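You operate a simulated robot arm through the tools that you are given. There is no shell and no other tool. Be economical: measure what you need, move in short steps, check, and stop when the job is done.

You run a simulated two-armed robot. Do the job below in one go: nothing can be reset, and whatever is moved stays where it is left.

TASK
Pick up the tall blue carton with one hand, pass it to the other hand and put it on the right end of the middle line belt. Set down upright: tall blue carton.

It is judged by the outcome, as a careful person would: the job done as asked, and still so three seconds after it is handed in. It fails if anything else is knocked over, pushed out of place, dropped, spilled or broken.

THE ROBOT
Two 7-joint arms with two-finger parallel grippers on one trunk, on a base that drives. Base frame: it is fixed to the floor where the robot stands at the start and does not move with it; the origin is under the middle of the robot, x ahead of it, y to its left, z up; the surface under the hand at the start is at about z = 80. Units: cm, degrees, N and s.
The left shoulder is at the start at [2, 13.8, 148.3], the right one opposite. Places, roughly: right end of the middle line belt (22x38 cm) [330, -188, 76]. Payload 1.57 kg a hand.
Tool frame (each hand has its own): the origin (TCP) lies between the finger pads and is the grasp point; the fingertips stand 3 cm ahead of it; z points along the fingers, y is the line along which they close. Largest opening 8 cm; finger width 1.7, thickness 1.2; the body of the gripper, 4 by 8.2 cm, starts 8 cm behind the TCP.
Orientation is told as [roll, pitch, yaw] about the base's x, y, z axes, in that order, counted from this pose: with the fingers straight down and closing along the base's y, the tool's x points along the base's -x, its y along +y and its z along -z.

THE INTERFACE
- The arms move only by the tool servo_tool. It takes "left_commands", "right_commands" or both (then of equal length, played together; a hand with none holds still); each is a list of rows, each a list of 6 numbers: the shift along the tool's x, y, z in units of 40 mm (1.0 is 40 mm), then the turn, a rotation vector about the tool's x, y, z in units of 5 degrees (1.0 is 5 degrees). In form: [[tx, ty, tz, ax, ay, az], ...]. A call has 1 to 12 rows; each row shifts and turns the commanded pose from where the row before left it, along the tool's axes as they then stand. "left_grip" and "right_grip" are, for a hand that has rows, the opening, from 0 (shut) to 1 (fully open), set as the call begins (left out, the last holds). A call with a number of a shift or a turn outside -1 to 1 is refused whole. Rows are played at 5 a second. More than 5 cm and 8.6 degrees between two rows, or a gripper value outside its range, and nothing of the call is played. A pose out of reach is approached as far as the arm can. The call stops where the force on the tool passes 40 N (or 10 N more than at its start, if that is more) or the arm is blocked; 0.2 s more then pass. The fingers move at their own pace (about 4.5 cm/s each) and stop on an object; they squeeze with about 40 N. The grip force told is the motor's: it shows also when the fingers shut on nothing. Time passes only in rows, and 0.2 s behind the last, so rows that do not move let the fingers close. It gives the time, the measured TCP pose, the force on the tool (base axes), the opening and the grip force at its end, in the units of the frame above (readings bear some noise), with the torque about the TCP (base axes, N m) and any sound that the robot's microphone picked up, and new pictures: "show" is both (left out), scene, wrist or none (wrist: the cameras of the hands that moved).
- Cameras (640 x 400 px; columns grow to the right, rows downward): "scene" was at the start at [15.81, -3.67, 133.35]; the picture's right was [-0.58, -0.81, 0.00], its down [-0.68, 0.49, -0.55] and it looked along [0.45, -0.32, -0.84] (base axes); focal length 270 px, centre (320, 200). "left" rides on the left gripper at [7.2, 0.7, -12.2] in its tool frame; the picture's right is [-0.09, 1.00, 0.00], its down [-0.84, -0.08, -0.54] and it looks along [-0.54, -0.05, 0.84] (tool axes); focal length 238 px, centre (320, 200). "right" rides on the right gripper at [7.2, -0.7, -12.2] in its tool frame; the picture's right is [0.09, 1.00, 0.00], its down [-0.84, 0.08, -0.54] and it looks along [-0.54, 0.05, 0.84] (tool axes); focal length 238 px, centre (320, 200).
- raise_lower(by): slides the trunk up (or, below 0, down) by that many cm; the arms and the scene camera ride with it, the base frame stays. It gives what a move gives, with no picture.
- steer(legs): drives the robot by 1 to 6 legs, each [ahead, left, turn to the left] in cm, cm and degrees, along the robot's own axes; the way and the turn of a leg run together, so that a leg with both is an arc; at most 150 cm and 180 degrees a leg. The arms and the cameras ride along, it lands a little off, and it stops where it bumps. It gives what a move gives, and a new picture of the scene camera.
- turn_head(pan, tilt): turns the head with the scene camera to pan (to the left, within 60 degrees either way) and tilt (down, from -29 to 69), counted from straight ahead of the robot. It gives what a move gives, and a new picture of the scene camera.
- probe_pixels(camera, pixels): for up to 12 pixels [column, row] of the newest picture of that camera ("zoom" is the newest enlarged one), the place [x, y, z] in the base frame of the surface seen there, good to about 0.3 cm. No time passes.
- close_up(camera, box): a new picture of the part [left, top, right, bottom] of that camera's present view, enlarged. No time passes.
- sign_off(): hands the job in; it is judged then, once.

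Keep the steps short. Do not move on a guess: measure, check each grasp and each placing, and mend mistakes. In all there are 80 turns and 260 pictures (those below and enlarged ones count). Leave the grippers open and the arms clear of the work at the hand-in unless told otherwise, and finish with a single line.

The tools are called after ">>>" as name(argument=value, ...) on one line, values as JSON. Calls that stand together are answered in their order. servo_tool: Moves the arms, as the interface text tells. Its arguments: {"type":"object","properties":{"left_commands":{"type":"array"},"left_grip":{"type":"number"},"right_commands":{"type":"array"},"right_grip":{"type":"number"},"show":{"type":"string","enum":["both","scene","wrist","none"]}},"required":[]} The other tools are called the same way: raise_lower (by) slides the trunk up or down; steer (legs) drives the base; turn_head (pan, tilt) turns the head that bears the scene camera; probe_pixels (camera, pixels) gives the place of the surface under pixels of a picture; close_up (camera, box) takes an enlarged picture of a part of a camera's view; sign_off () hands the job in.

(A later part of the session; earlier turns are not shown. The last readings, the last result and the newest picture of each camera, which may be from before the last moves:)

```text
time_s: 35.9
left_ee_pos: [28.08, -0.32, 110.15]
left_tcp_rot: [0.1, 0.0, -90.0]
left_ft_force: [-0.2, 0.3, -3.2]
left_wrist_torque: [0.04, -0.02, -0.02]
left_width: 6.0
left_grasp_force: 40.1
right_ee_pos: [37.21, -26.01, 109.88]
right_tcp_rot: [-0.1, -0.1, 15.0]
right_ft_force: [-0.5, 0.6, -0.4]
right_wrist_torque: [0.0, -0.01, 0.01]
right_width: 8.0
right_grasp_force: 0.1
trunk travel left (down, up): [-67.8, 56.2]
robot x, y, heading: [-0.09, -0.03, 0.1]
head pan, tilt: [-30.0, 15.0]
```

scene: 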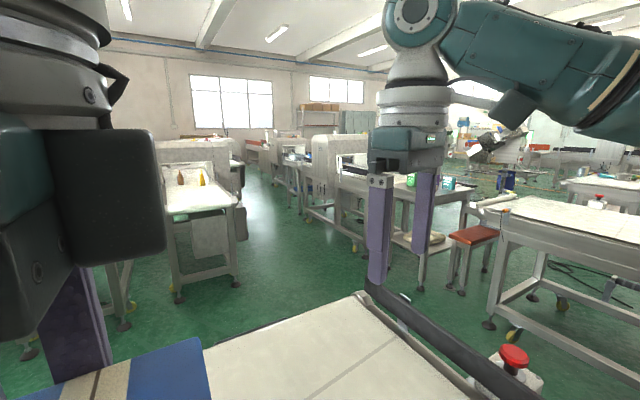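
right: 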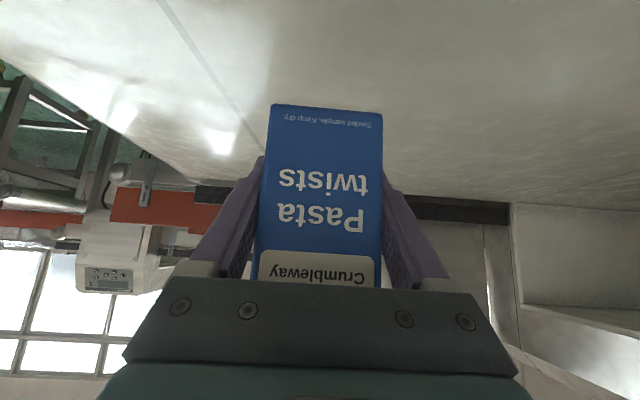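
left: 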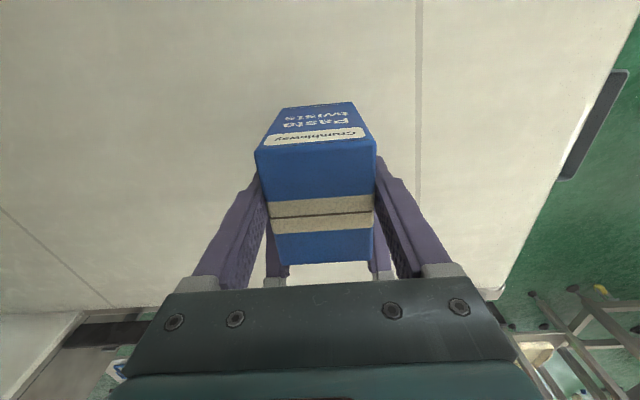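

The middle line belt's right end should be near pixel (320,157). I zoom in there.

>>> close_up(camera="scene", box=[250, 110, 450, 260])

>>> probe_pixels(camera="scene", pixels=[[345, 180], [352, 160], [345, 170], [425, 195], [330, 230], [355, 240], [300, 205], [235, 270], [200, 195], [465, 290], [530, 215], [420, 280]])

```text
2.67 times, centred on (350, 185) of scene
```

zoom: 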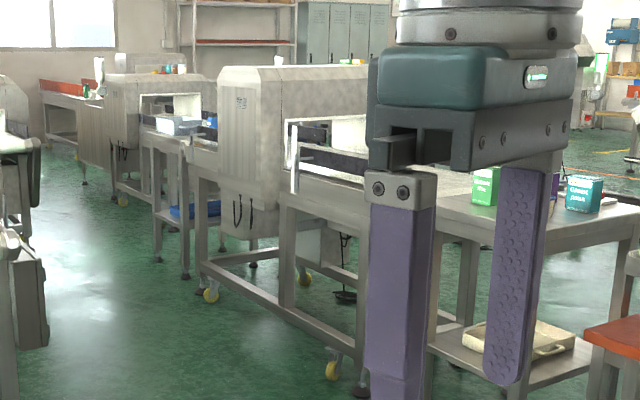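

```text
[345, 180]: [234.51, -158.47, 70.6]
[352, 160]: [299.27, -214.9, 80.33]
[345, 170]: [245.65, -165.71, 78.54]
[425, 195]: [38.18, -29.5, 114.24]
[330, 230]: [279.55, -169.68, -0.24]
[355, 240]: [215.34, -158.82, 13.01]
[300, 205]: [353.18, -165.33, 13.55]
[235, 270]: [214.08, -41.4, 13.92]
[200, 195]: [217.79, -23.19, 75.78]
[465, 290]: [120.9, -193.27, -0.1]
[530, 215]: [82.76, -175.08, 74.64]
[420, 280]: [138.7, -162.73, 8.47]
```

>>> probe_pixels(camera="zoom", pixels=[[180, 125], [185, 145], [210, 150], [165, 110], [200, 105], [230, 110], [310, 170], [265, 80], [350, 165], [340, 125], [425, 210], [150, 165]])

>>> close_up(camera="scene", box=[270, 125, 370, 195])

```text
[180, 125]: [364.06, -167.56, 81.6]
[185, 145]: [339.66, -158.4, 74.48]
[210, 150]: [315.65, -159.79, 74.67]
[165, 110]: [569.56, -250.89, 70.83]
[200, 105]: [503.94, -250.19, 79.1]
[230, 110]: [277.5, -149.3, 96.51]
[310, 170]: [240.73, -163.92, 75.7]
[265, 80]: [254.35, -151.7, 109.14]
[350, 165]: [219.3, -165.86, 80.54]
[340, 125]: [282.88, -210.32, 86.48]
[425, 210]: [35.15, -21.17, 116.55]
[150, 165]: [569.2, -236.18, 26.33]
```

```text
5.71 times, centred on (320, 160) of scene
```

zoom: 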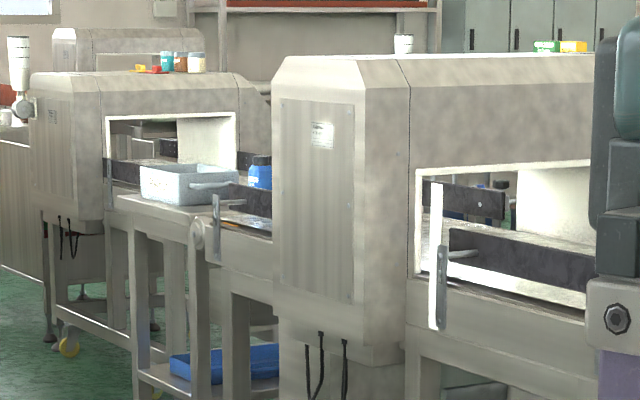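

The target is the belt stretch beyond the first hood, around x 320–340, front edge near y -160. I look around to plan the drive.

>>> turn_head(pan=-60, tilt=30)

>>> turn_head(pan=50, tilt=35)

>>> turn_head(pan=-20, tilt=69)

```text
time_s: 36.8
left_ee_pos: [28.1, -0.32, 110.12]
left_tcp_rot: [0.0, 0.0, -90.1]
left_ft_force: [0.5, -0.2, -5.2]
left_wrist_torque: [0.03, 0.01, -0.02]
left_width: 5.98
left_grasp_force: 40.0
right_ee_pos: [37.11, -25.99, 109.85]
right_tcp_rot: [-0.1, 0.0, 15.0]
right_ft_force: [-0.5, -0.6, -0.3]
right_wrist_torque: [0.04, 0.01, 0.02]
right_width: 8.0
right_grasp_force: 0.1
trunk travel left (down, up): [-67.8, 56.2]
robot x, y, heading: [0.02, -0.03, 0.0]
head pan, tilt: [-60.0, 30.0]
```

scene: 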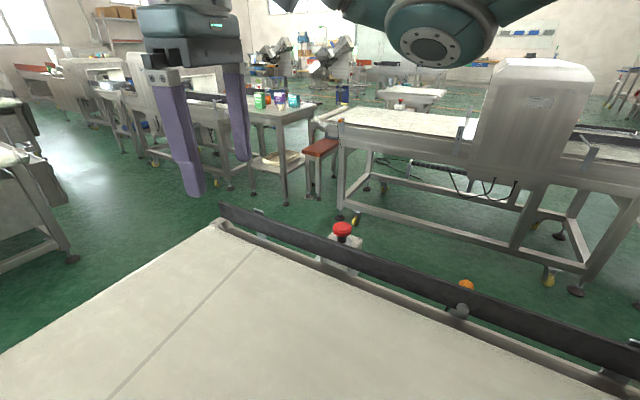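

```text
time_s: 38.7
left_ee_pos: [28.19, -0.33, 110.25]
left_tcp_rot: [-0.1, 0.1, -90.0]
left_ft_force: [-0.2, 0.1, -3.5]
left_wrist_torque: [0.04, 0.02, 0.0]
left_width: 5.97
left_grasp_force: 39.9
right_ee_pos: [37.18, -26.14, 109.78]
right_tcp_rot: [-0.1, -0.1, 15.0]
right_ft_force: [0.8, -0.3, -0.5]
right_wrist_torque: [0.03, 0.0, 0.02]
right_width: 8.01
right_grasp_force: 0.1
trunk travel left (down, up): [-67.8, 56.2]
robot x, y, heading: [-0.07, -0.33, -0.0]
head pan, tilt: [50.0, 35.0]
```

scene: 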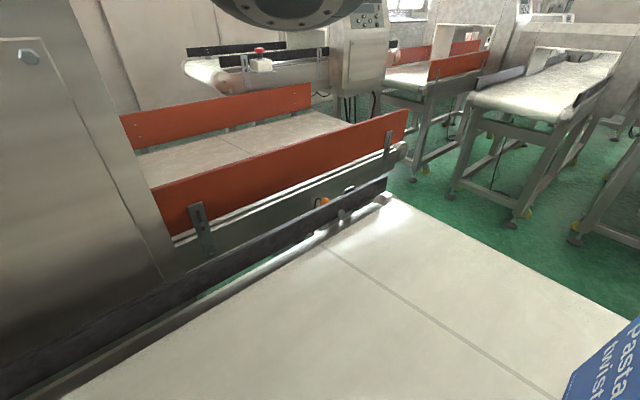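

```text
time_s: 40.1
left_ee_pos: [28.15, -0.39, 110.14]
left_tcp_rot: [0.0, 0.0, -90.0]
left_ft_force: [0.3, -0.2, -4.2]
left_wrist_torque: [0.01, -0.05, -0.02]
left_width: 5.98
left_grasp_force: 40.0
right_ee_pos: [37.11, -26.05, 109.78]
right_tcp_rot: [-0.1, 0.0, 15.0]
right_ft_force: [-0.6, -0.1, -0.1]
right_wrist_torque: [0.0, -0.01, -0.02]
right_width: 8.02
right_grasp_force: 0.1
trunk travel left (down, up): [-67.8, 56.2]
robot x, y, heading: [-0.22, 0.25, -0.0]
head pan, tilt: [-20.0, 68.8]
```

scene: 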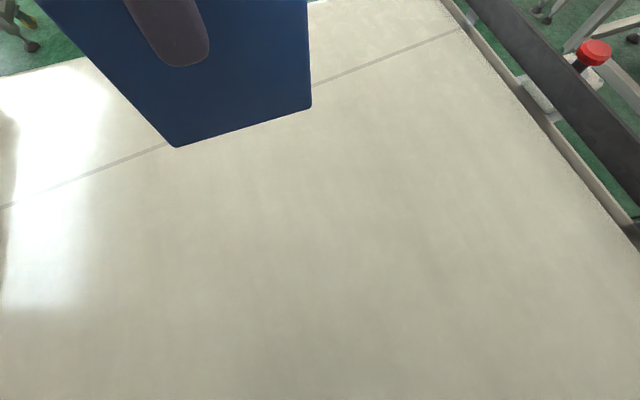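

>>> probe_pixels(camera="scene", pixels=[[320, 398], [20, 398], [620, 398], [630, 210], [635, 240], [560, 130], [10, 250]])

>>> turn_head(pan=-60, tilt=60)

>>> turn_head(pan=60, tilt=60)

```text
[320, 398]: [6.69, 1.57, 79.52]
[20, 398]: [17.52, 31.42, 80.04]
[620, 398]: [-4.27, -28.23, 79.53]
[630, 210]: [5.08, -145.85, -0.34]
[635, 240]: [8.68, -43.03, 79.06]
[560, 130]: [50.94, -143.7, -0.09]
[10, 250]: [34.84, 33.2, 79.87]
```

```text
time_s: 41.2
left_ee_pos: [28.1, -0.35, 110.11]
left_tcp_rot: [0.0, 0.0, -90.1]
left_ft_force: [-0.2, -0.8, -3.9]
left_wrist_torque: [0.02, 0.0, -0.04]
left_width: 5.98
left_grasp_force: 40.3
right_ee_pos: [37.34, -25.93, 109.82]
right_tcp_rot: [-0.1, 0.0, 15.0]
right_ft_force: [0.1, 0.2, -0.2]
right_wrist_torque: [-0.01, -0.01, 0.02]
right_width: 8.0
right_grasp_force: 0.2
trunk travel left (down, up): [-67.8, 56.2]
robot x, y, heading: [0.11, -0.02, 0.1]
head pan, tilt: [-60.0, 60.0]
```

scene: 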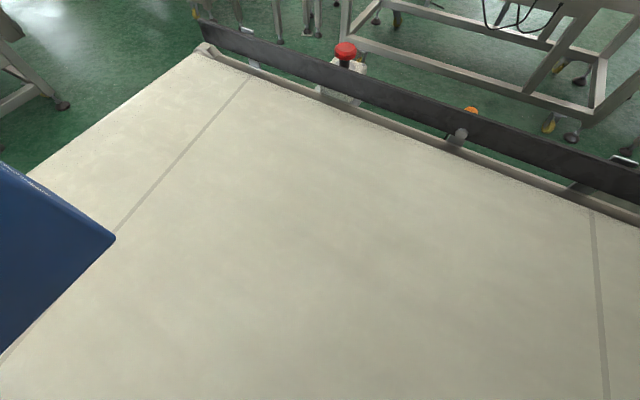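

```text
time_s: 43.2
left_ee_pos: [28.13, -0.36, 110.15]
left_tcp_rot: [0.0, 0.0, -89.9]
left_ft_force: [-0.1, 0.0, -4.3]
left_wrist_torque: [0.05, 0.01, 0.0]
left_width: 5.98
left_grasp_force: 40.3
right_ee_pos: [37.17, -25.91, 109.8]
right_tcp_rot: [0.0, 0.0, 15.0]
right_ft_force: [0.1, -0.4, 0.0]
right_wrist_torque: [0.0, 0.01, -0.01]
right_width: 8.0
right_grasp_force: 0.0
trunk travel left (down, up): [-67.8, 56.2]
robot x, y, heading: [0.45, -0.54, 0.0]
head pan, tilt: [60.0, 60.0]
```

scene: 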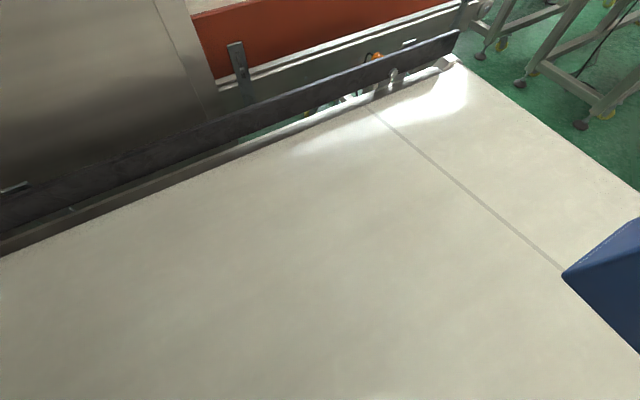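

The robot stands over its conveyor, and the far end of it is open. I raise the trunk 10 cm for clearance, look ahead, and drive straight ahead off the open end.

>>> raise_lower(by=10)

>>> turn_head(pan=-30, tilt=30)

>>> steer(legs=[[70, 0, 0]])

```text
time_s: 44.5
left_ee_pos: [28.22, -0.42, 120.06]
left_tcp_rot: [0.0, 0.0, -90.0]
left_ft_force: [-0.1, 0.6, -3.4]
left_wrist_torque: [0.03, -0.01, -0.01]
left_width: 5.99
left_grasp_force: 39.7
right_ee_pos: [37.12, -26.1, 119.85]
right_tcp_rot: [-0.1, 0.0, 15.0]
right_ft_force: [-0.7, -0.4, -0.6]
right_wrist_torque: [-0.02, 0.02, -0.02]
right_width: 8.01
right_grasp_force: 0.1
trunk travel left (down, up): [-77.8, 46.2]
robot x, y, heading: [-0.25, 0.09, 0.0]
head pan, tilt: [60.0, 60.0]
```

```text
time_s: 46.2
left_ee_pos: [28.15, -0.29, 120.19]
left_tcp_rot: [0.0, 0.0, -90.1]
left_ft_force: [0.0, -0.5, -4.1]
left_wrist_torque: [0.06, 0.0, 0.01]
left_width: 5.95
left_grasp_force: 39.6
right_ee_pos: [37.27, -25.97, 119.86]
right_tcp_rot: [-0.1, 0.0, 15.0]
right_ft_force: [-0.2, -1.0, 0.3]
right_wrist_torque: [-0.01, 0.03, 0.03]
right_width: 7.97
right_grasp_force: 0.0
trunk travel left (down, up): [-77.8, 46.2]
robot x, y, heading: [0.01, 0.01, 0.0]
head pan, tilt: [-30.0, 30.0]
```

scene: 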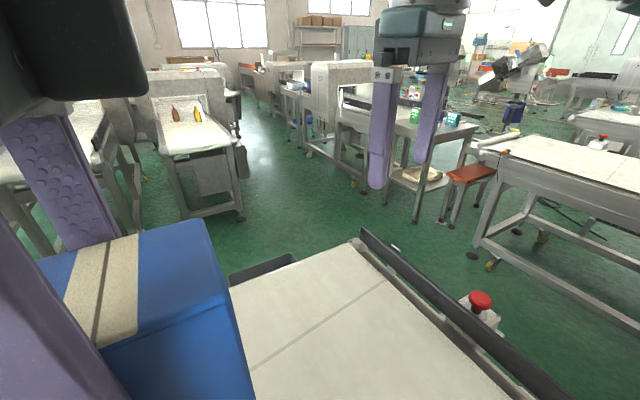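

```text
time_s: 50.1
left_ee_pos: [100.73, -0.72, 120.2]
left_tcp_rot: [0.0, 0.0, -90.1]
left_ft_force: [0.9, -0.3, -4.1]
left_wrist_torque: [0.04, -0.01, -0.01]
left_width: 6.0
left_grasp_force: 39.7
right_ee_pos: [109.72, -26.37, 119.76]
right_tcp_rot: [-0.1, 0.0, 14.7]
right_ft_force: [-0.4, 0.4, 0.0]
right_wrist_torque: [-0.01, -0.02, 0.0]
right_width: 8.0
right_grasp_force: 0.1
trunk travel left (down, up): [-77.8, 46.2]
robot x, y, heading: [73.01, 0.06, -0.3]
head pan, tilt: [-30.0, 30.0]
```

scene: 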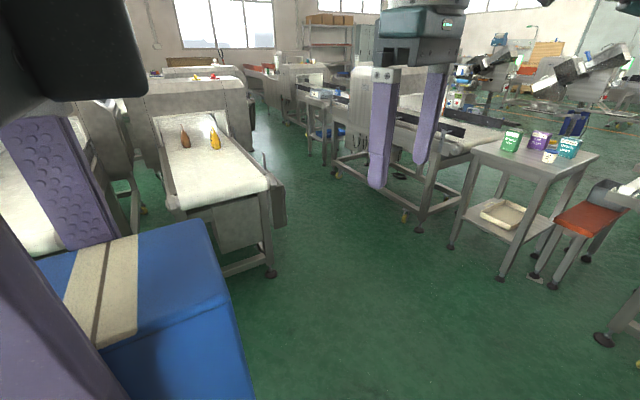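

The drive works. I measure the obstacles along the aisle.

>>> probe_pixels(camera="scene", pixels=[[472, 150], [450, 248], [418, 228], [335, 175], [282, 200], [270, 270], [511, 145], [355, 75], [325, 165], [460, 150], [320, 95], [348, 140]])

>>> close_up(camera="scene", box=[260, 50, 380, 190])

```text
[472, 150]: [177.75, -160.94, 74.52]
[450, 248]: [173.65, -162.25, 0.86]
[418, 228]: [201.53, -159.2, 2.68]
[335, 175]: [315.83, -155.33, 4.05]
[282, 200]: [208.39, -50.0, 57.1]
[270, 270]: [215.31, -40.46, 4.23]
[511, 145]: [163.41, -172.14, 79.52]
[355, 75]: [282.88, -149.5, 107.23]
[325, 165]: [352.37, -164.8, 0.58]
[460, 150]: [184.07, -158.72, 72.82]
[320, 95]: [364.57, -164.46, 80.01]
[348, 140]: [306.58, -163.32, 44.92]
```

```text
2.86 times, centred on (320, 120) of scene
```

zoom: 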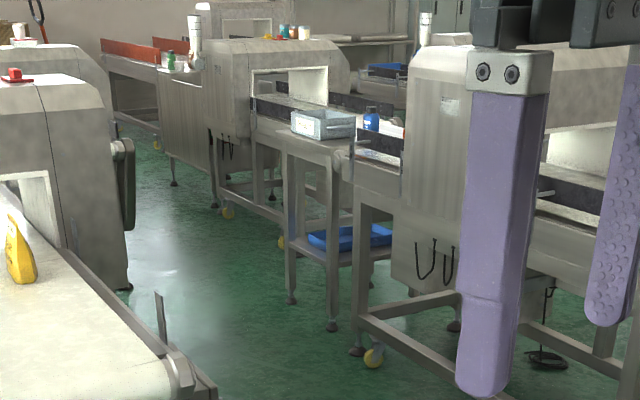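

The aisle is free between y -50 and -150. I sidestep to y≈-98, then drive ahead.

>>> steer(legs=[[28, -96, 0], [100, 0, 0]])

```text
time_s: 60.0
left_ee_pos: [228.04, -99.38, 120.08]
left_tcp_rot: [0.0, 0.0, -92.8]
left_ft_force: [0.1, 0.0, -3.8]
left_wrist_torque: [0.03, -0.02, 0.01]
left_width: 5.97
left_grasp_force: 40.3
right_ee_pos: [235.65, -125.56, 119.78]
right_tcp_rot: [0.0, 0.0, 12.3]
right_ft_force: [0.0, 0.0, 0.5]
right_wrist_torque: [-0.01, -0.03, 0.0]
right_width: 8.0
right_grasp_force: 0.2
trunk travel left (down, up): [-77.8, 46.2]
robot x, y, heading: [199.84, -97.94, -2.8]
head pan, tilt: [-30.0, 30.0]
```

scene: 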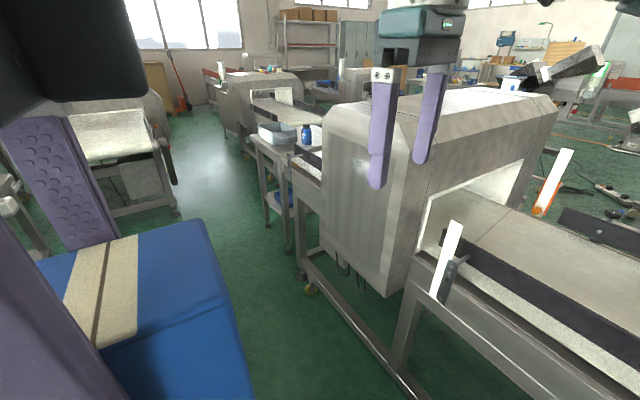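

I'm in the aisle at [200, -98]. I measure the target belt stretch from here.

>>> close_up(camera="scene", box=[230, 90, 350, 200])

>>> probe_pixels(camera="scene", pixels=[[306, 135], [285, 135], [262, 128], [315, 158], [308, 175], [325, 150], [320, 165], [292, 165], [350, 110], [325, 105], [250, 160], [165, 190]])

```text
3.64 times, centred on (290, 145) of scene
```

zoom: 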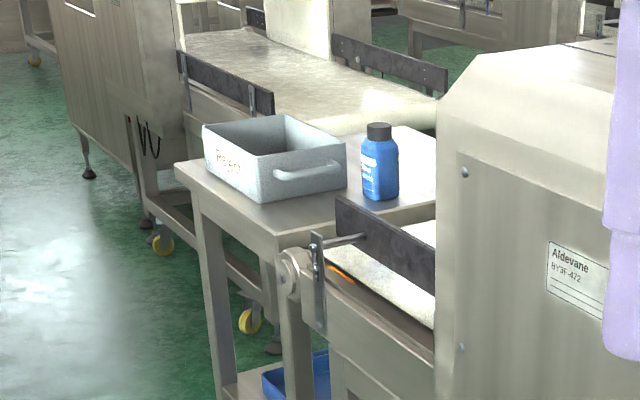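

```text
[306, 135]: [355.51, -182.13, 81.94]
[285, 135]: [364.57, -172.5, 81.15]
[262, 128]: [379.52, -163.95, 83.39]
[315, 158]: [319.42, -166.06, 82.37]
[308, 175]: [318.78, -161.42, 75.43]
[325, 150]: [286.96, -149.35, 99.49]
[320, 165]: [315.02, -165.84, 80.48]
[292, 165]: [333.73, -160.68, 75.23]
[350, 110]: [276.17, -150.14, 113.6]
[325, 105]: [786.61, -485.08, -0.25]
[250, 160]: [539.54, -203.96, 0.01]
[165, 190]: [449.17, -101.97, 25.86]
```

The target stretch is clear: guard rail at y≈-166 (top about z 82), belt end x≈341, then a side table with a bin and a bottle at x≥355. I raise 10 cm, drive to x≈322 and turn to face the belt.

>>> raise_lower(by=10)

>>> steer(legs=[[0, 0, 2.8], [122, 0, 0]])

```text
time_s: 61.4
left_ee_pos: [228.03, -99.48, 130.07]
left_tcp_rot: [-0.1, -0.1, -92.8]
left_ft_force: [-0.3, 0.6, -3.9]
left_wrist_torque: [0.04, 0.02, 0.01]
left_width: 5.96
left_grasp_force: 40.0
right_ee_pos: [235.77, -125.65, 129.77]
right_tcp_rot: [0.0, 0.0, 12.2]
right_ft_force: [-0.4, 0.3, -0.2]
right_wrist_torque: [-0.01, 0.01, -0.03]
right_width: 8.02
right_grasp_force: 0.0
trunk travel left (down, up): [-87.8, 36.2]
robot x, y, heading: [199.8, -97.85, -3.0]
head pan, tilt: [-30.0, 30.0]
```

```text
time_s: 68.0
left_ee_pos: [350.56, -99.29, 130.15]
left_tcp_rot: [0.0, -0.1, -90.9]
left_ft_force: [-0.9, 0.2, -3.9]
left_wrist_torque: [0.04, 0.04, 0.0]
left_width: 5.96
left_grasp_force: 39.9
right_ee_pos: [359.25, -124.97, 129.79]
right_tcp_rot: [0.0, 0.0, 14.3]
right_ft_force: [0.3, -0.3, 0.2]
right_wrist_torque: [0.03, 0.0, 0.01]
right_width: 7.99
right_grasp_force: 0.0
trunk travel left (down, up): [-87.8, 36.2]
robot x, y, heading: [322.29, -98.56, -0.7]
head pan, tilt: [-30.0, 30.0]
```

scene: 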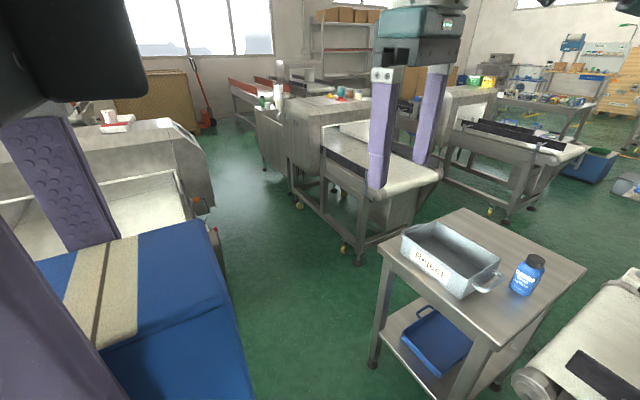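

I'm at [322, -98.6]. I turn to face the belt and look down at it.

>>> steer(legs=[[0, 0, -89]])

>>> turn_head(pan=0, tilt=35)

```text
time_s: 72.2
left_ee_pos: [321.43, -126.69, 130.09]
left_tcp_rot: [-0.1, 0.1, 178.7]
left_ft_force: [0.5, 0.7, -3.3]
left_wrist_torque: [0.0, -0.04, 0.01]
left_width: 5.97
left_grasp_force: 39.9
right_ee_pos: [295.75, -135.24, 129.71]
right_tcp_rot: [0.1, 0.1, -76.2]
right_ft_force: [0.0, 0.3, -0.4]
right_wrist_torque: [-0.03, -0.01, 0.01]
right_width: 8.01
right_grasp_force: 0.1
trunk travel left (down, up): [-87.8, 36.2]
robot x, y, heading: [322.31, -98.32, -91.0]
head pan, tilt: [-30.0, 30.0]
```

scene: 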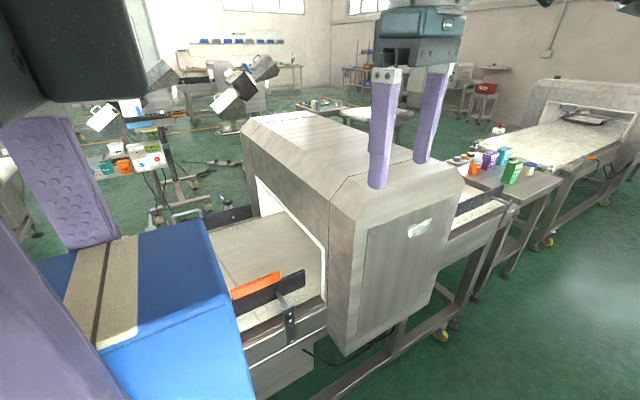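

```text
time_s: 73.2
left_ee_pos: [321.45, -126.69, 130.1]
left_tcp_rot: [-0.1, 0.0, 178.8]
left_ft_force: [0.1, -0.2, -3.6]
left_wrist_torque: [0.0, -0.02, -0.02]
left_width: 5.95
left_grasp_force: 40.2
right_ee_pos: [295.64, -135.05, 129.74]
right_tcp_rot: [-0.1, 0.1, -76.2]
right_ft_force: [-0.4, -0.1, -0.9]
right_wrist_torque: [0.0, 0.01, 0.0]
right_width: 8.0
right_grasp_force: 0.0
trunk travel left (down, up): [-87.8, 36.2]
robot x, y, heading: [322.54, -98.6, -91.1]
head pan, tilt: [0.0, 35.0]
```

scene: 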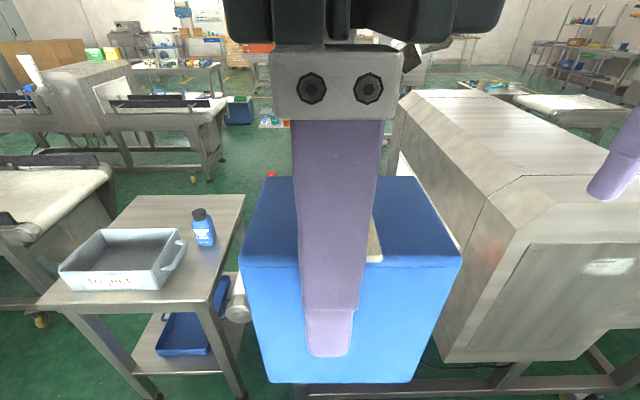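

>>> servo_tool(left_commands=[[0, 0, 0, 0, 0, 0]], right_commands=[[0, 0, 0, 0, 0, 0]])

>>> probe_pixels(camera="scene", pixels=[[450, 220], [490, 205], [450, 340], [405, 105], [520, 180], [530, 245], [237, 305], [235, 265], [203, 230], [180, 265], [610, 180]])

```text
time_s: 73.6
left_ee_pos: [321.53, -126.66, 130.05]
left_tcp_rot: [-0.1, 0.0, 178.8]
left_ft_force: [-0.6, 0.0, -4.9]
left_wrist_torque: [0.0, -0.01, 0.03]
left_width: 5.96
left_grasp_force: 39.9
right_ee_pos: [295.64, -135.19, 129.78]
right_tcp_rot: [0.0, 0.0, -76.2]
right_ft_force: [0.1, 0.9, 0.0]
right_wrist_torque: [0.0, -0.03, -0.01]
right_width: 7.99
right_grasp_force: 0.1
trunk travel left (down, up): [-87.8, 36.2]
robot x, y, heading: [322.2, -98.49, -91.3]
head pan, tilt: [0.0, 35.0]
```

scene: 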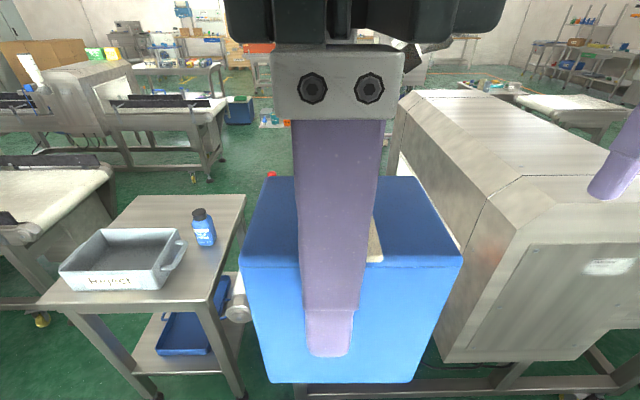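
right: 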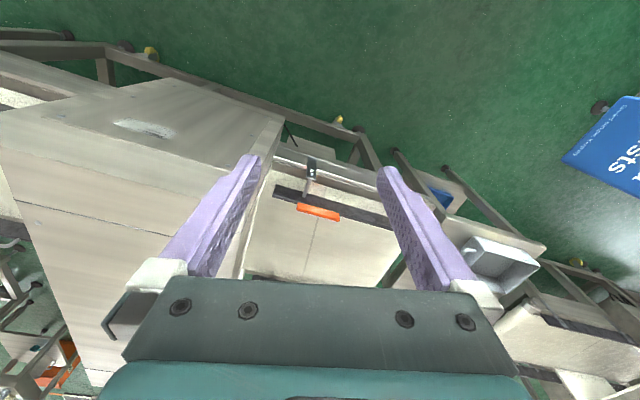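
left: 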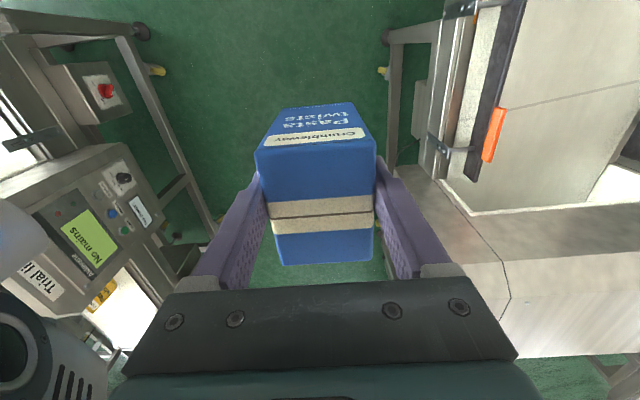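

```text
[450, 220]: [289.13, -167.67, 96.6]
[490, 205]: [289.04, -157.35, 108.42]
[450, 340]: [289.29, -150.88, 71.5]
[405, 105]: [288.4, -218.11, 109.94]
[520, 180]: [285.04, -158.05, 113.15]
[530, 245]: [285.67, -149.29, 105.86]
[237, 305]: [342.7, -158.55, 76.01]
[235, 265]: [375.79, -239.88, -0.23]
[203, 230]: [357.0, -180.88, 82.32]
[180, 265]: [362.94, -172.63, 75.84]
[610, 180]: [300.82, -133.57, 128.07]
```

The hood's face is at x=289, so the belt stretch spans x 290–342. I measure belt surface and rails in the wrist views.

>>> probe_pixels(camera="right", pixels=[[300, 240], [350, 250], [335, 270], [285, 190], [318, 212], [365, 222], [380, 240], [375, 190], [310, 170], [262, 279], [300, 282], [520, 265]])

>>> probe_pixels(camera="left", pixels=[[480, 170], [493, 135], [520, 20], [560, 60], [600, 150], [625, 60], [435, 140], [635, 130], [455, 20], [530, 180]])

```text
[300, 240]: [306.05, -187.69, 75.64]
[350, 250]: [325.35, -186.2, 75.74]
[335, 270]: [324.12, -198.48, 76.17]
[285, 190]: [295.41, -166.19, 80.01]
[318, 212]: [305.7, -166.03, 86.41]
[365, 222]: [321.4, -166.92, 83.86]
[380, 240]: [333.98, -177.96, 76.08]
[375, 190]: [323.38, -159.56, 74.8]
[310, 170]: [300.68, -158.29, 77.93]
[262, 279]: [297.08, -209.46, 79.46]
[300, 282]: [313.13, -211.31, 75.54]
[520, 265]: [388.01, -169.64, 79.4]
```

```text
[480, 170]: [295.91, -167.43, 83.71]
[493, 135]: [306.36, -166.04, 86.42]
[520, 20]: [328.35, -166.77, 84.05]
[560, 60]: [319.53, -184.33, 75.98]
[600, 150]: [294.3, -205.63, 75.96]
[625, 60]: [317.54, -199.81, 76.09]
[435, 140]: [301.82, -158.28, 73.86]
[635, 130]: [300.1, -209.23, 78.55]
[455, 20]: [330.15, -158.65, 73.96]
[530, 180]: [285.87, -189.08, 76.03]
```

Belt surface is z=76.0, y -168…-208, with a front rail up to z≈86. To keep the right arm off the hood I'll approach at heading about -110°. First I tuck the right hand back and up.

>>> servo_tool(right_commands=[[0.9, 0, 0, 0, 0, 0], [0.9, 0, 0, 0, 0, 0], [0.9, 0, 0, 0, 0, 0], [0.9, 0, 0, 0, 0, 0], [0, 0, 0, 0, 0, 0]], show="none")

>>> steer(legs=[[0, 0, -19], [10, 15, 0]])

```text
time_s: 74.8
left_ee_pos: [321.48, -126.65, 130.06]
left_tcp_rot: [-0.2, 0.0, 178.8]
left_ft_force: [0.1, 0.3, -3.6]
left_wrist_torque: [0.0, -0.07, -0.01]
left_width: 6.01
left_grasp_force: 40.3
right_ee_pos: [292.45, -121.22, 129.82]
right_tcp_rot: [0.0, 0.1, -76.2]
right_ft_force: [0.0, 0.2, -1.0]
right_wrist_torque: [-0.01, 0.03, -0.02]
right_width: 8.01
right_grasp_force: 0.1
trunk travel left (down, up): [-87.8, 36.2]
robot x, y, heading: [322.77, -98.3, -91.2]
head pan, tilt: [0.0, 35.0]
```

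```text
time_s: 77.3
left_ee_pos: [323.11, -139.12, 130.1]
left_tcp_rot: [-0.1, 0.1, 159.7]
left_ft_force: [-0.1, 0.1, -4.1]
left_wrist_torque: [0.02, -0.01, -0.02]
left_width: 5.99
left_grasp_force: 40.4
right_ee_pos: [297.47, -124.61, 129.9]
right_tcp_rot: [-0.2, 0.1, -95.4]
right_ft_force: [0.6, 0.1, 1.0]
right_wrist_torque: [-0.01, 0.01, 0.02]
right_width: 7.99
right_grasp_force: 0.1
trunk travel left (down, up): [-87.8, 36.2]
robot x, y, heading: [333.06, -113.25, -110.3]
head pan, tilt: [0.0, 35.0]
```

scene: 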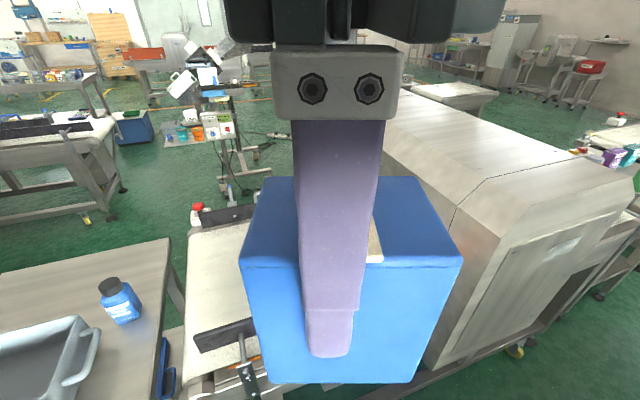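

Clear. I drive in closer to the belt, with the carton's bottom still at z≈121, above everything.

>>> steer(legs=[[25, 11, 0]])

```text
time_s: 79.2
left_ee_pos: [324.82, -166.23, 130.13]
left_tcp_rot: [-0.1, -0.1, 159.9]
left_ft_force: [0.0, 0.2, -4.2]
left_wrist_torque: [0.01, -0.01, 0.04]
left_width: 5.98
left_grasp_force: 40.0
right_ee_pos: [299.01, -151.83, 129.87]
right_tcp_rot: [-0.1, 0.1, -95.1]
right_ft_force: [0.5, -0.2, -0.3]
right_wrist_torque: [-0.02, -0.01, -0.01]
right_width: 8.03
right_grasp_force: 0.1
trunk travel left (down, up): [-87.8, 36.2]
robot x, y, heading: [334.81, -139.85, -109.8]
head pan, tilt: [0.0, 35.0]
```

scene: 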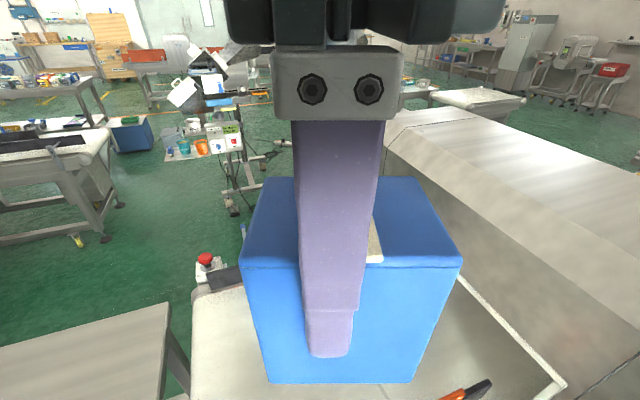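

No bump. I move the right hand another 8 cm away from the hood, then lower the trunk 28 cm.

>>> servo_tool(right_commands=[[0.7, 0.3, 0, 0, 0, 0], [0.7, 0.3, 0, 0, 0, 0], [0.7, 0.3, 0, 0, 0, 0], [0, 0, 0, 0, 0, 0]], show="none")

>>> raise_lower(by=-14)

>>> servo_tool(left_commands=[[0, 0, 0, 0, 0, 0]], right_commands=[[0, 0, 0, 0, 0, 0]])

```text
time_s: 80.2
left_ee_pos: [324.75, -166.35, 130.15]
left_tcp_rot: [0.0, 0.0, 160.0]
left_ft_force: [-0.1, 0.5, -4.8]
left_wrist_torque: [-0.01, -0.03, 0.01]
left_width: 5.97
left_grasp_force: 40.5
right_ee_pos: [301.7, -147.67, 129.3]
right_tcp_rot: [3.5, -0.5, -93.6]
right_ft_force: [0.6, 0.1, -0.2]
right_wrist_torque: [0.02, 0.0, 0.03]
right_width: 8.01
right_grasp_force: 0.0
right hand out of reach, approached as far as the arm can: row 2, 3
trunk travel left (down, up): [-87.8, 36.2]
robot x, y, heading: [334.66, -140.01, -110.1]
head pan, tilt: [0.0, 35.0]
```

```text
time_s: 81.9
left_ee_pos: [324.68, -166.27, 116.08]
left_tcp_rot: [-0.1, 0.0, 160.0]
left_ft_force: [1.0, 1.1, -3.9]
left_wrist_torque: [0.03, -0.04, 0.0]
left_width: 5.99
left_grasp_force: 40.4
right_ee_pos: [301.8, -147.78, 115.45]
right_tcp_rot: [3.3, -0.9, -93.6]
right_ft_force: [-0.1, -0.1, -0.4]
right_wrist_torque: [-0.03, 0.0, 0.01]
right_width: 8.02
right_grasp_force: 0.0
trunk travel left (down, up): [-73.8, 50.2]
robot x, y, heading: [334.96, -140.22, -110.1]
head pan, tilt: [0.0, 35.0]
```

```text
time_s: 82.3
left_ee_pos: [324.77, -166.3, 116.12]
left_tcp_rot: [-0.1, 0.0, 159.9]
left_ft_force: [0.4, -0.1, -3.9]
left_wrist_torque: [-0.01, -0.08, -0.03]
left_width: 6.01
left_grasp_force: 39.3
right_ee_pos: [301.64, -147.73, 115.36]
right_tcp_rot: [3.2, -0.8, -93.4]
right_ft_force: [-0.3, -0.5, -0.5]
right_wrist_torque: [0.0, 0.0, 0.0]
right_width: 7.99
right_grasp_force: 0.0
trunk travel left (down, up): [-73.8, 50.2]
robot x, y, heading: [335.12, -139.72, -109.9]
head pan, tilt: [0.0, 35.0]
```

scene: 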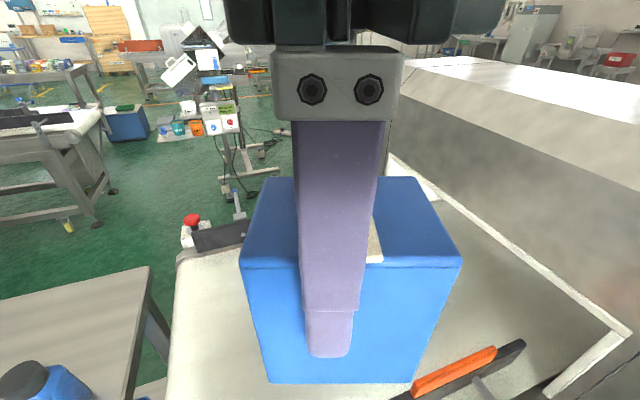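
right: 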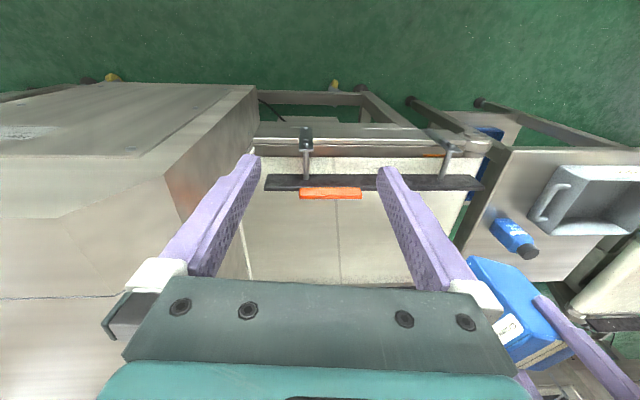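
left: 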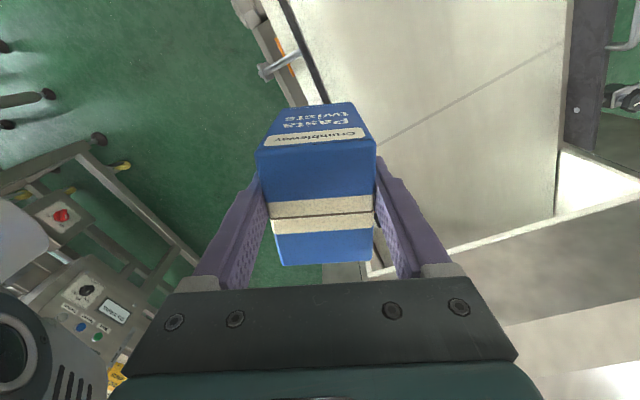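

I lower the trunk another 14 cm (carton bottom to about 93.5, above the rail), then move the left hand out over the belt.

>>> raise_lower(by=-14)

>>> servo_tool(left_commands=[[0.43, 0.65, 0, 0, 0, 0], [0.43, 0.65, 0, 0, 0, 0], [0.43, 0.65, 0, 0, 0, 0], [0.43, 0.65, 0, 0, 0, 0], [0.43, 0.65, 0, 0, 0, 0], [0, 0, 0, 0, 0, 0]])

```text
time_s: 84.0
left_ee_pos: [324.85, -166.26, 102.17]
left_tcp_rot: [-0.1, 0.0, 160.0]
left_ft_force: [-0.7, -0.4, -4.1]
left_wrist_torque: [0.01, -0.01, -0.02]
left_width: 5.98
left_grasp_force: 39.9
right_ee_pos: [301.72, -147.72, 101.36]
right_tcp_rot: [3.2, -0.7, -93.5]
right_ft_force: [0.2, -0.1, -0.2]
right_wrist_torque: [0.02, -0.03, 0.0]
right_width: 7.98
right_grasp_force: 0.1
trunk travel left (down, up): [-59.8, 64.2]
robot x, y, heading: [334.43, -140.01, -110.1]
head pan, tilt: [0.0, 35.0]
```

```text
time_s: 85.4
left_ee_pos: [328.26, -181.54, 102.02]
left_tcp_rot: [0.0, 0.0, 159.8]
left_ft_force: [0.3, 0.2, -4.3]
left_wrist_torque: [-0.01, -0.06, -0.01]
left_width: 6.0
left_grasp_force: 39.9
right_ee_pos: [301.71, -147.64, 101.42]
right_tcp_rot: [3.2, -0.8, -93.5]
right_ft_force: [0.4, 0.1, 0.0]
right_wrist_torque: [-0.02, 0.0, 0.0]
right_width: 8.0
right_grasp_force: 0.0
trunk travel left (down, up): [-59.8, 64.2]
robot x, y, heading: [334.86, -139.73, -110.1]
head pan, tilt: [0.0, 35.0]
```

scene: 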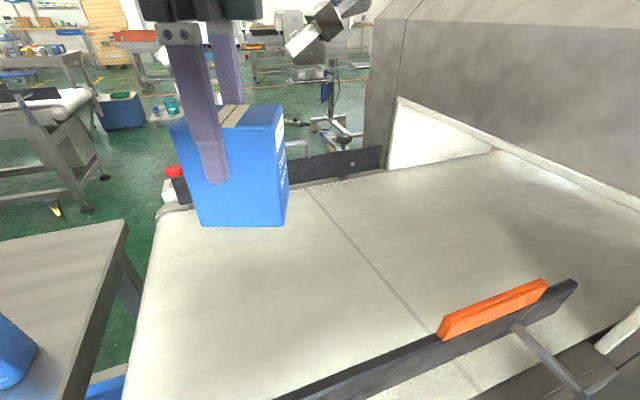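
left: 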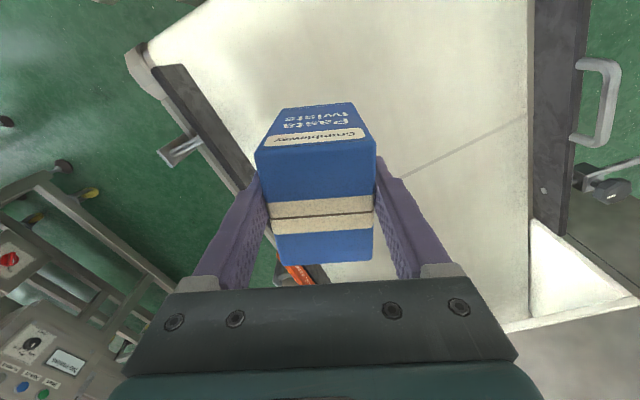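

The carton is over the belt at [328, -181.5]. I lower 15 cm and check.

>>> servo_tool(left_commands=[[0, 0, 0.75, 0, 0, 0], [0, 0, 0.75, 0, 0, 0], [0, 0, 0.75, 0, 0, 0], [0, 0, 0.75, 0, 0, 0], [0, 0, 0.75, 0, 0, 0], [0, 0, 0, 0, 0, 0]])

```text
time_s: 86.8
left_ee_pos: [328.44, -181.5, 87.04]
left_tcp_rot: [-0.1, -0.1, 160.0]
left_ft_force: [0.7, 0.2, -4.8]
left_wrist_torque: [-0.03, -0.03, -0.02]
left_width: 5.99
left_grasp_force: 40.3
right_ee_pos: [301.67, -147.79, 101.39]
right_tcp_rot: [3.2, -0.8, -93.5]
right_ft_force: [-0.4, 0.2, 0.1]
right_wrist_torque: [-0.03, 0.01, 0.04]
right_width: 8.0
right_grasp_force: 0.0
trunk travel left (down, up): [-59.8, 64.2]
robot x, y, heading: [334.67, -139.86, -110.2]
head pan, tilt: [0.0, 35.0]
```

scene: 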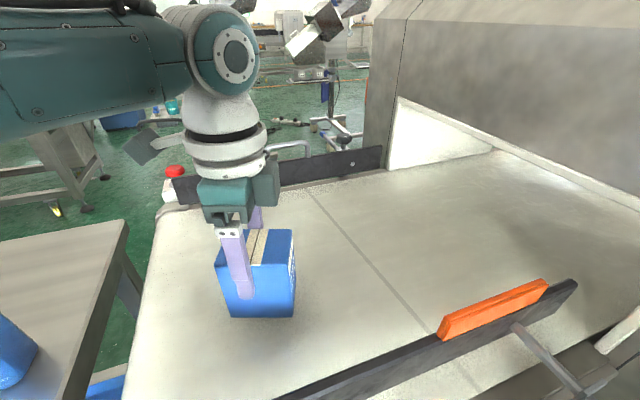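
left: 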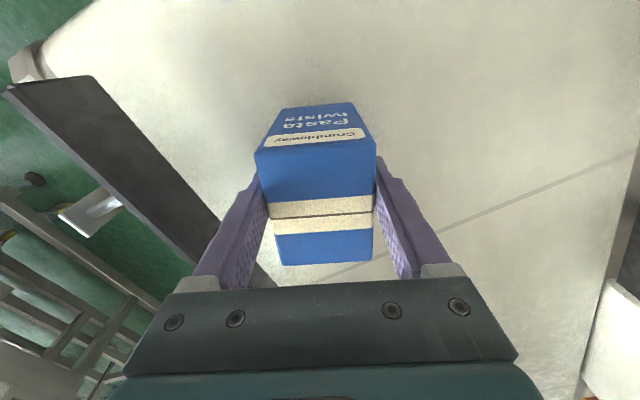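

The gap is about 2.5 cm. I measure the carton's lower edge against the belt, then lower in small steps.

>>> probe_pixels(camera="scene", pixels=[[230, 315], [292, 315], [260, 316], [216, 266], [294, 265], [240, 345], [300, 335]])

>>> servo_tool(left_commands=[[0, 0, 0.3, 0, 0, 0], [0, 0, 0.15, 0, 0, 0], [0, 0, 0, 0, 0, 0]], show="none")

```text
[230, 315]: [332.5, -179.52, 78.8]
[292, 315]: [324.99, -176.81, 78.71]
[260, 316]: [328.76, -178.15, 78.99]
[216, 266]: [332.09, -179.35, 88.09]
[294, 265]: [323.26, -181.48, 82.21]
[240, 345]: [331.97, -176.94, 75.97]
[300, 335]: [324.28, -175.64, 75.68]
```

```text
time_s: 87.6
left_ee_pos: [328.39, -181.52, 85.33]
left_tcp_rot: [-0.2, 0.1, 159.9]
left_ft_force: [-0.5, 0.1, -3.8]
left_wrist_torque: [-0.01, -0.01, 0.01]
left_width: 5.99
left_grasp_force: 40.2
right_ee_pos: [301.72, -147.72, 101.48]
right_tcp_rot: [3.2, -0.9, -93.5]
right_ft_force: [-0.9, -0.4, 0.3]
right_wrist_torque: [0.02, 0.0, 0.0]
right_width: 7.97
right_grasp_force: 0.0
trunk travel left (down, up): [-59.8, 64.2]
robot x, y, heading: [334.65, -139.84, -110.1]
head pan, tilt: [0.0, 35.0]
```

Still about 0.8 cm to go by my figures. I take small steps until the force shows contact.

>>> servo_tool(left_commands=[[0, 0, 0.1, 0, 0, 0], [0, 0, 0.07, 0, 0, 0], [0, 0, 0, 0, 0, 0]], show="none")

>>> servo_tool(left_commands=[[0, 0, 0.04, 0, 0, 0], [0, 0, 0, 0, 0, 0]], show="scene")

```text
time_s: 88.4
left_ee_pos: [328.45, -181.46, 84.5]
left_tcp_rot: [-0.1, 0.0, 160.0]
left_ft_force: [0.4, -0.4, -3.4]
left_wrist_torque: [-0.03, -0.07, 0.03]
left_width: 5.95
left_grasp_force: 40.5
right_ee_pos: [301.68, -147.65, 101.41]
right_tcp_rot: [3.2, -0.9, -93.5]
right_ft_force: [0.2, 0.7, -0.7]
right_wrist_torque: [-0.04, -0.02, 0.03]
right_width: 8.02
right_grasp_force: 0.1
trunk travel left (down, up): [-59.8, 64.2]
robot x, y, heading: [334.8, -139.78, -109.9]
head pan, tilt: [0.0, 35.0]
```

```text
time_s: 89.0
left_ee_pos: [328.42, -181.48, 84.49]
left_tcp_rot: [-0.1, 0.1, 159.9]
left_ft_force: [4.6, 10.4, 19.9]
left_wrist_torque: [-0.09, -0.91, 0.39]
left_width: 6.01
left_grasp_force: 39.8
right_ee_pos: [301.72, -147.74, 101.42]
right_tcp_rot: [3.3, -0.7, -93.5]
right_ft_force: [0.2, -0.2, 0.2]
right_wrist_torque: [0.0, -0.01, 0.02]
right_width: 7.98
right_grasp_force: 0.0
trunk travel left (down, up): [-59.8, 64.2]
robot x, y, heading: [334.57, -140.11, -110.1]
head pan, tilt: [0.0, 35.0]
```

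scene: 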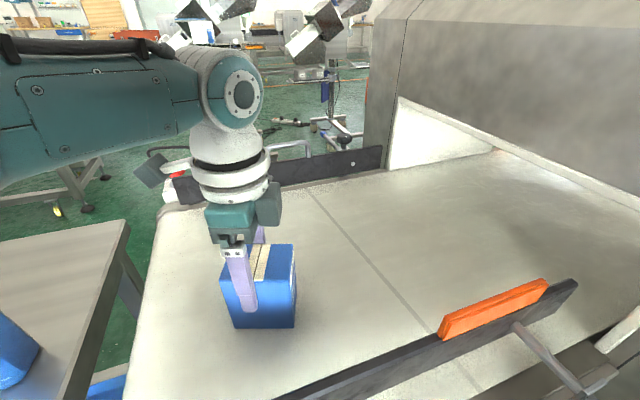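

Contact shows (20 N upward). I ease back by about 1 mm, then open the left hand.

>>> servo_tool(left_commands=[[0, 0, -0.025, 0, 0, 0], [0, 0, 0, 0, 0, 0]], show="none")

>>> servo_tool(left_commands=[[0, 0, 0, 0, 0, 0], [0, 0, 0, 0, 0, 0], [0, 0, 0, 0, 0, 0]], left_grip=1)

```text
time_s: 89.6
left_ee_pos: [328.54, -181.45, 84.55]
left_tcp_rot: [-0.1, 0.1, 159.9]
left_ft_force: [2.2, 4.2, 6.2]
left_wrist_torque: [-0.02, -0.46, 0.17]
left_width: 5.98
left_grasp_force: 40.1
right_ee_pos: [301.62, -147.8, 101.43]
right_tcp_rot: [3.4, -0.8, -93.5]
right_ft_force: [-0.2, -0.1, -0.2]
right_wrist_torque: [-0.01, 0.05, -0.01]
right_width: 8.02
right_grasp_force: 0.1
trunk travel left (down, up): [-59.8, 64.2]
robot x, y, heading: [334.55, -139.86, -110.3]
head pan, tilt: [0.0, 35.0]
```

```text
time_s: 90.4
left_ee_pos: [328.41, -181.48, 84.55]
left_tcp_rot: [-0.1, 0.0, 160.0]
left_ft_force: [0.4, -1.0, -0.2]
left_wrist_torque: [0.0, 0.03, 0.01]
left_width: 8.0
left_grasp_force: 0.2
right_ee_pos: [301.75, -147.72, 101.39]
right_tcp_rot: [3.2, -0.8, -93.5]
right_ft_force: [0.5, -0.1, -0.2]
right_wrist_torque: [0.03, -0.02, -0.02]
right_width: 8.01
right_grasp_force: 0.2
trunk travel left (down, up): [-59.8, 64.2]
robot x, y, heading: [334.56, -140.05, -110.2]
head pan, tilt: [0.0, 35.0]
```

scene: 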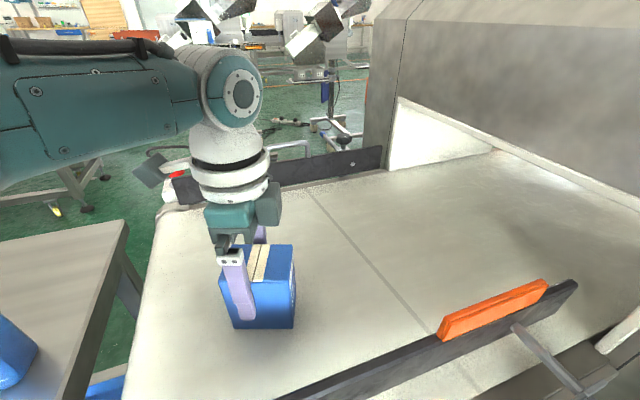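
left: 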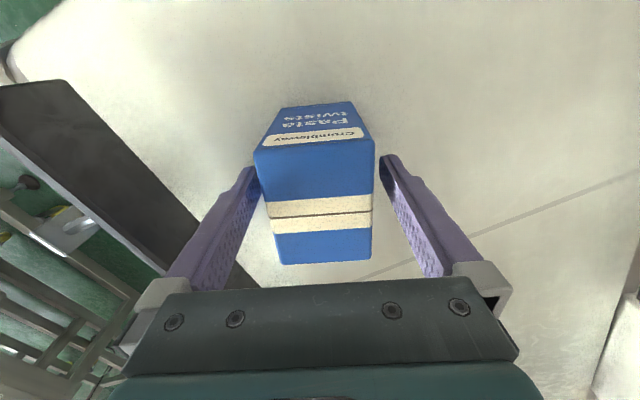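

It's released and standing. I lift the left hand straight up.

>>> servo_tool(left_commands=[[0, 0, -0.3, 0, 0, 0], [0, 0, -0.6, 0, 0, 0], [0, 0, -0.8, 0, 0, 0], [0, 0, -0.8, 0, 0, 0], [0, 0, -0.8, 0, 0, 0], [0, 0, -0.8, 0, 0, 0], [0, 0, 0, 0, 0, 0]])

```text
time_s: 92.0
left_ee_pos: [328.39, -181.34, 101.0]
left_tcp_rot: [-0.1, -0.1, 160.0]
left_ft_force: [-0.2, 0.7, -1.1]
left_wrist_torque: [-0.02, 0.0, 0.02]
left_width: 8.0
left_grasp_force: 0.0
right_ee_pos: [301.67, -147.82, 101.35]
right_tcp_rot: [3.2, -0.9, -93.6]
right_ft_force: [-1.1, 0.2, 0.2]
right_wrist_torque: [0.0, 0.0, 0.01]
right_width: 8.01
right_grasp_force: 0.2
trunk travel left (down, up): [-59.8, 64.2]
robot x, y, heading: [334.66, -139.66, -110.2]
head pan, tilt: [0.0, 35.0]
```

scene: 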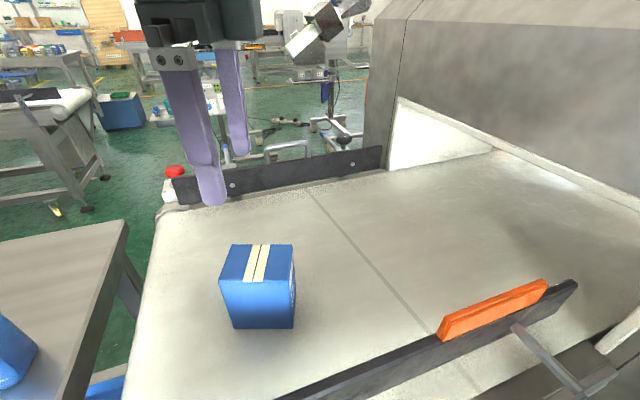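
left: 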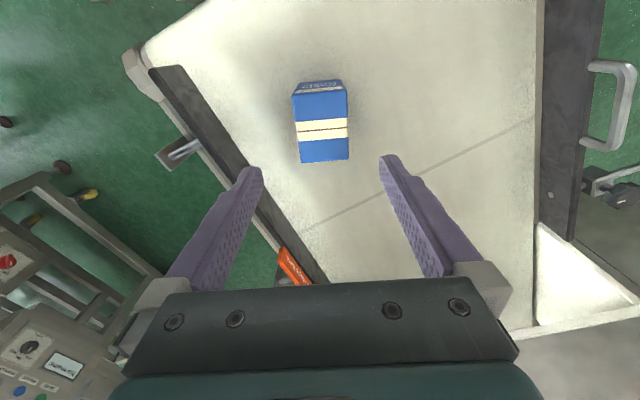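

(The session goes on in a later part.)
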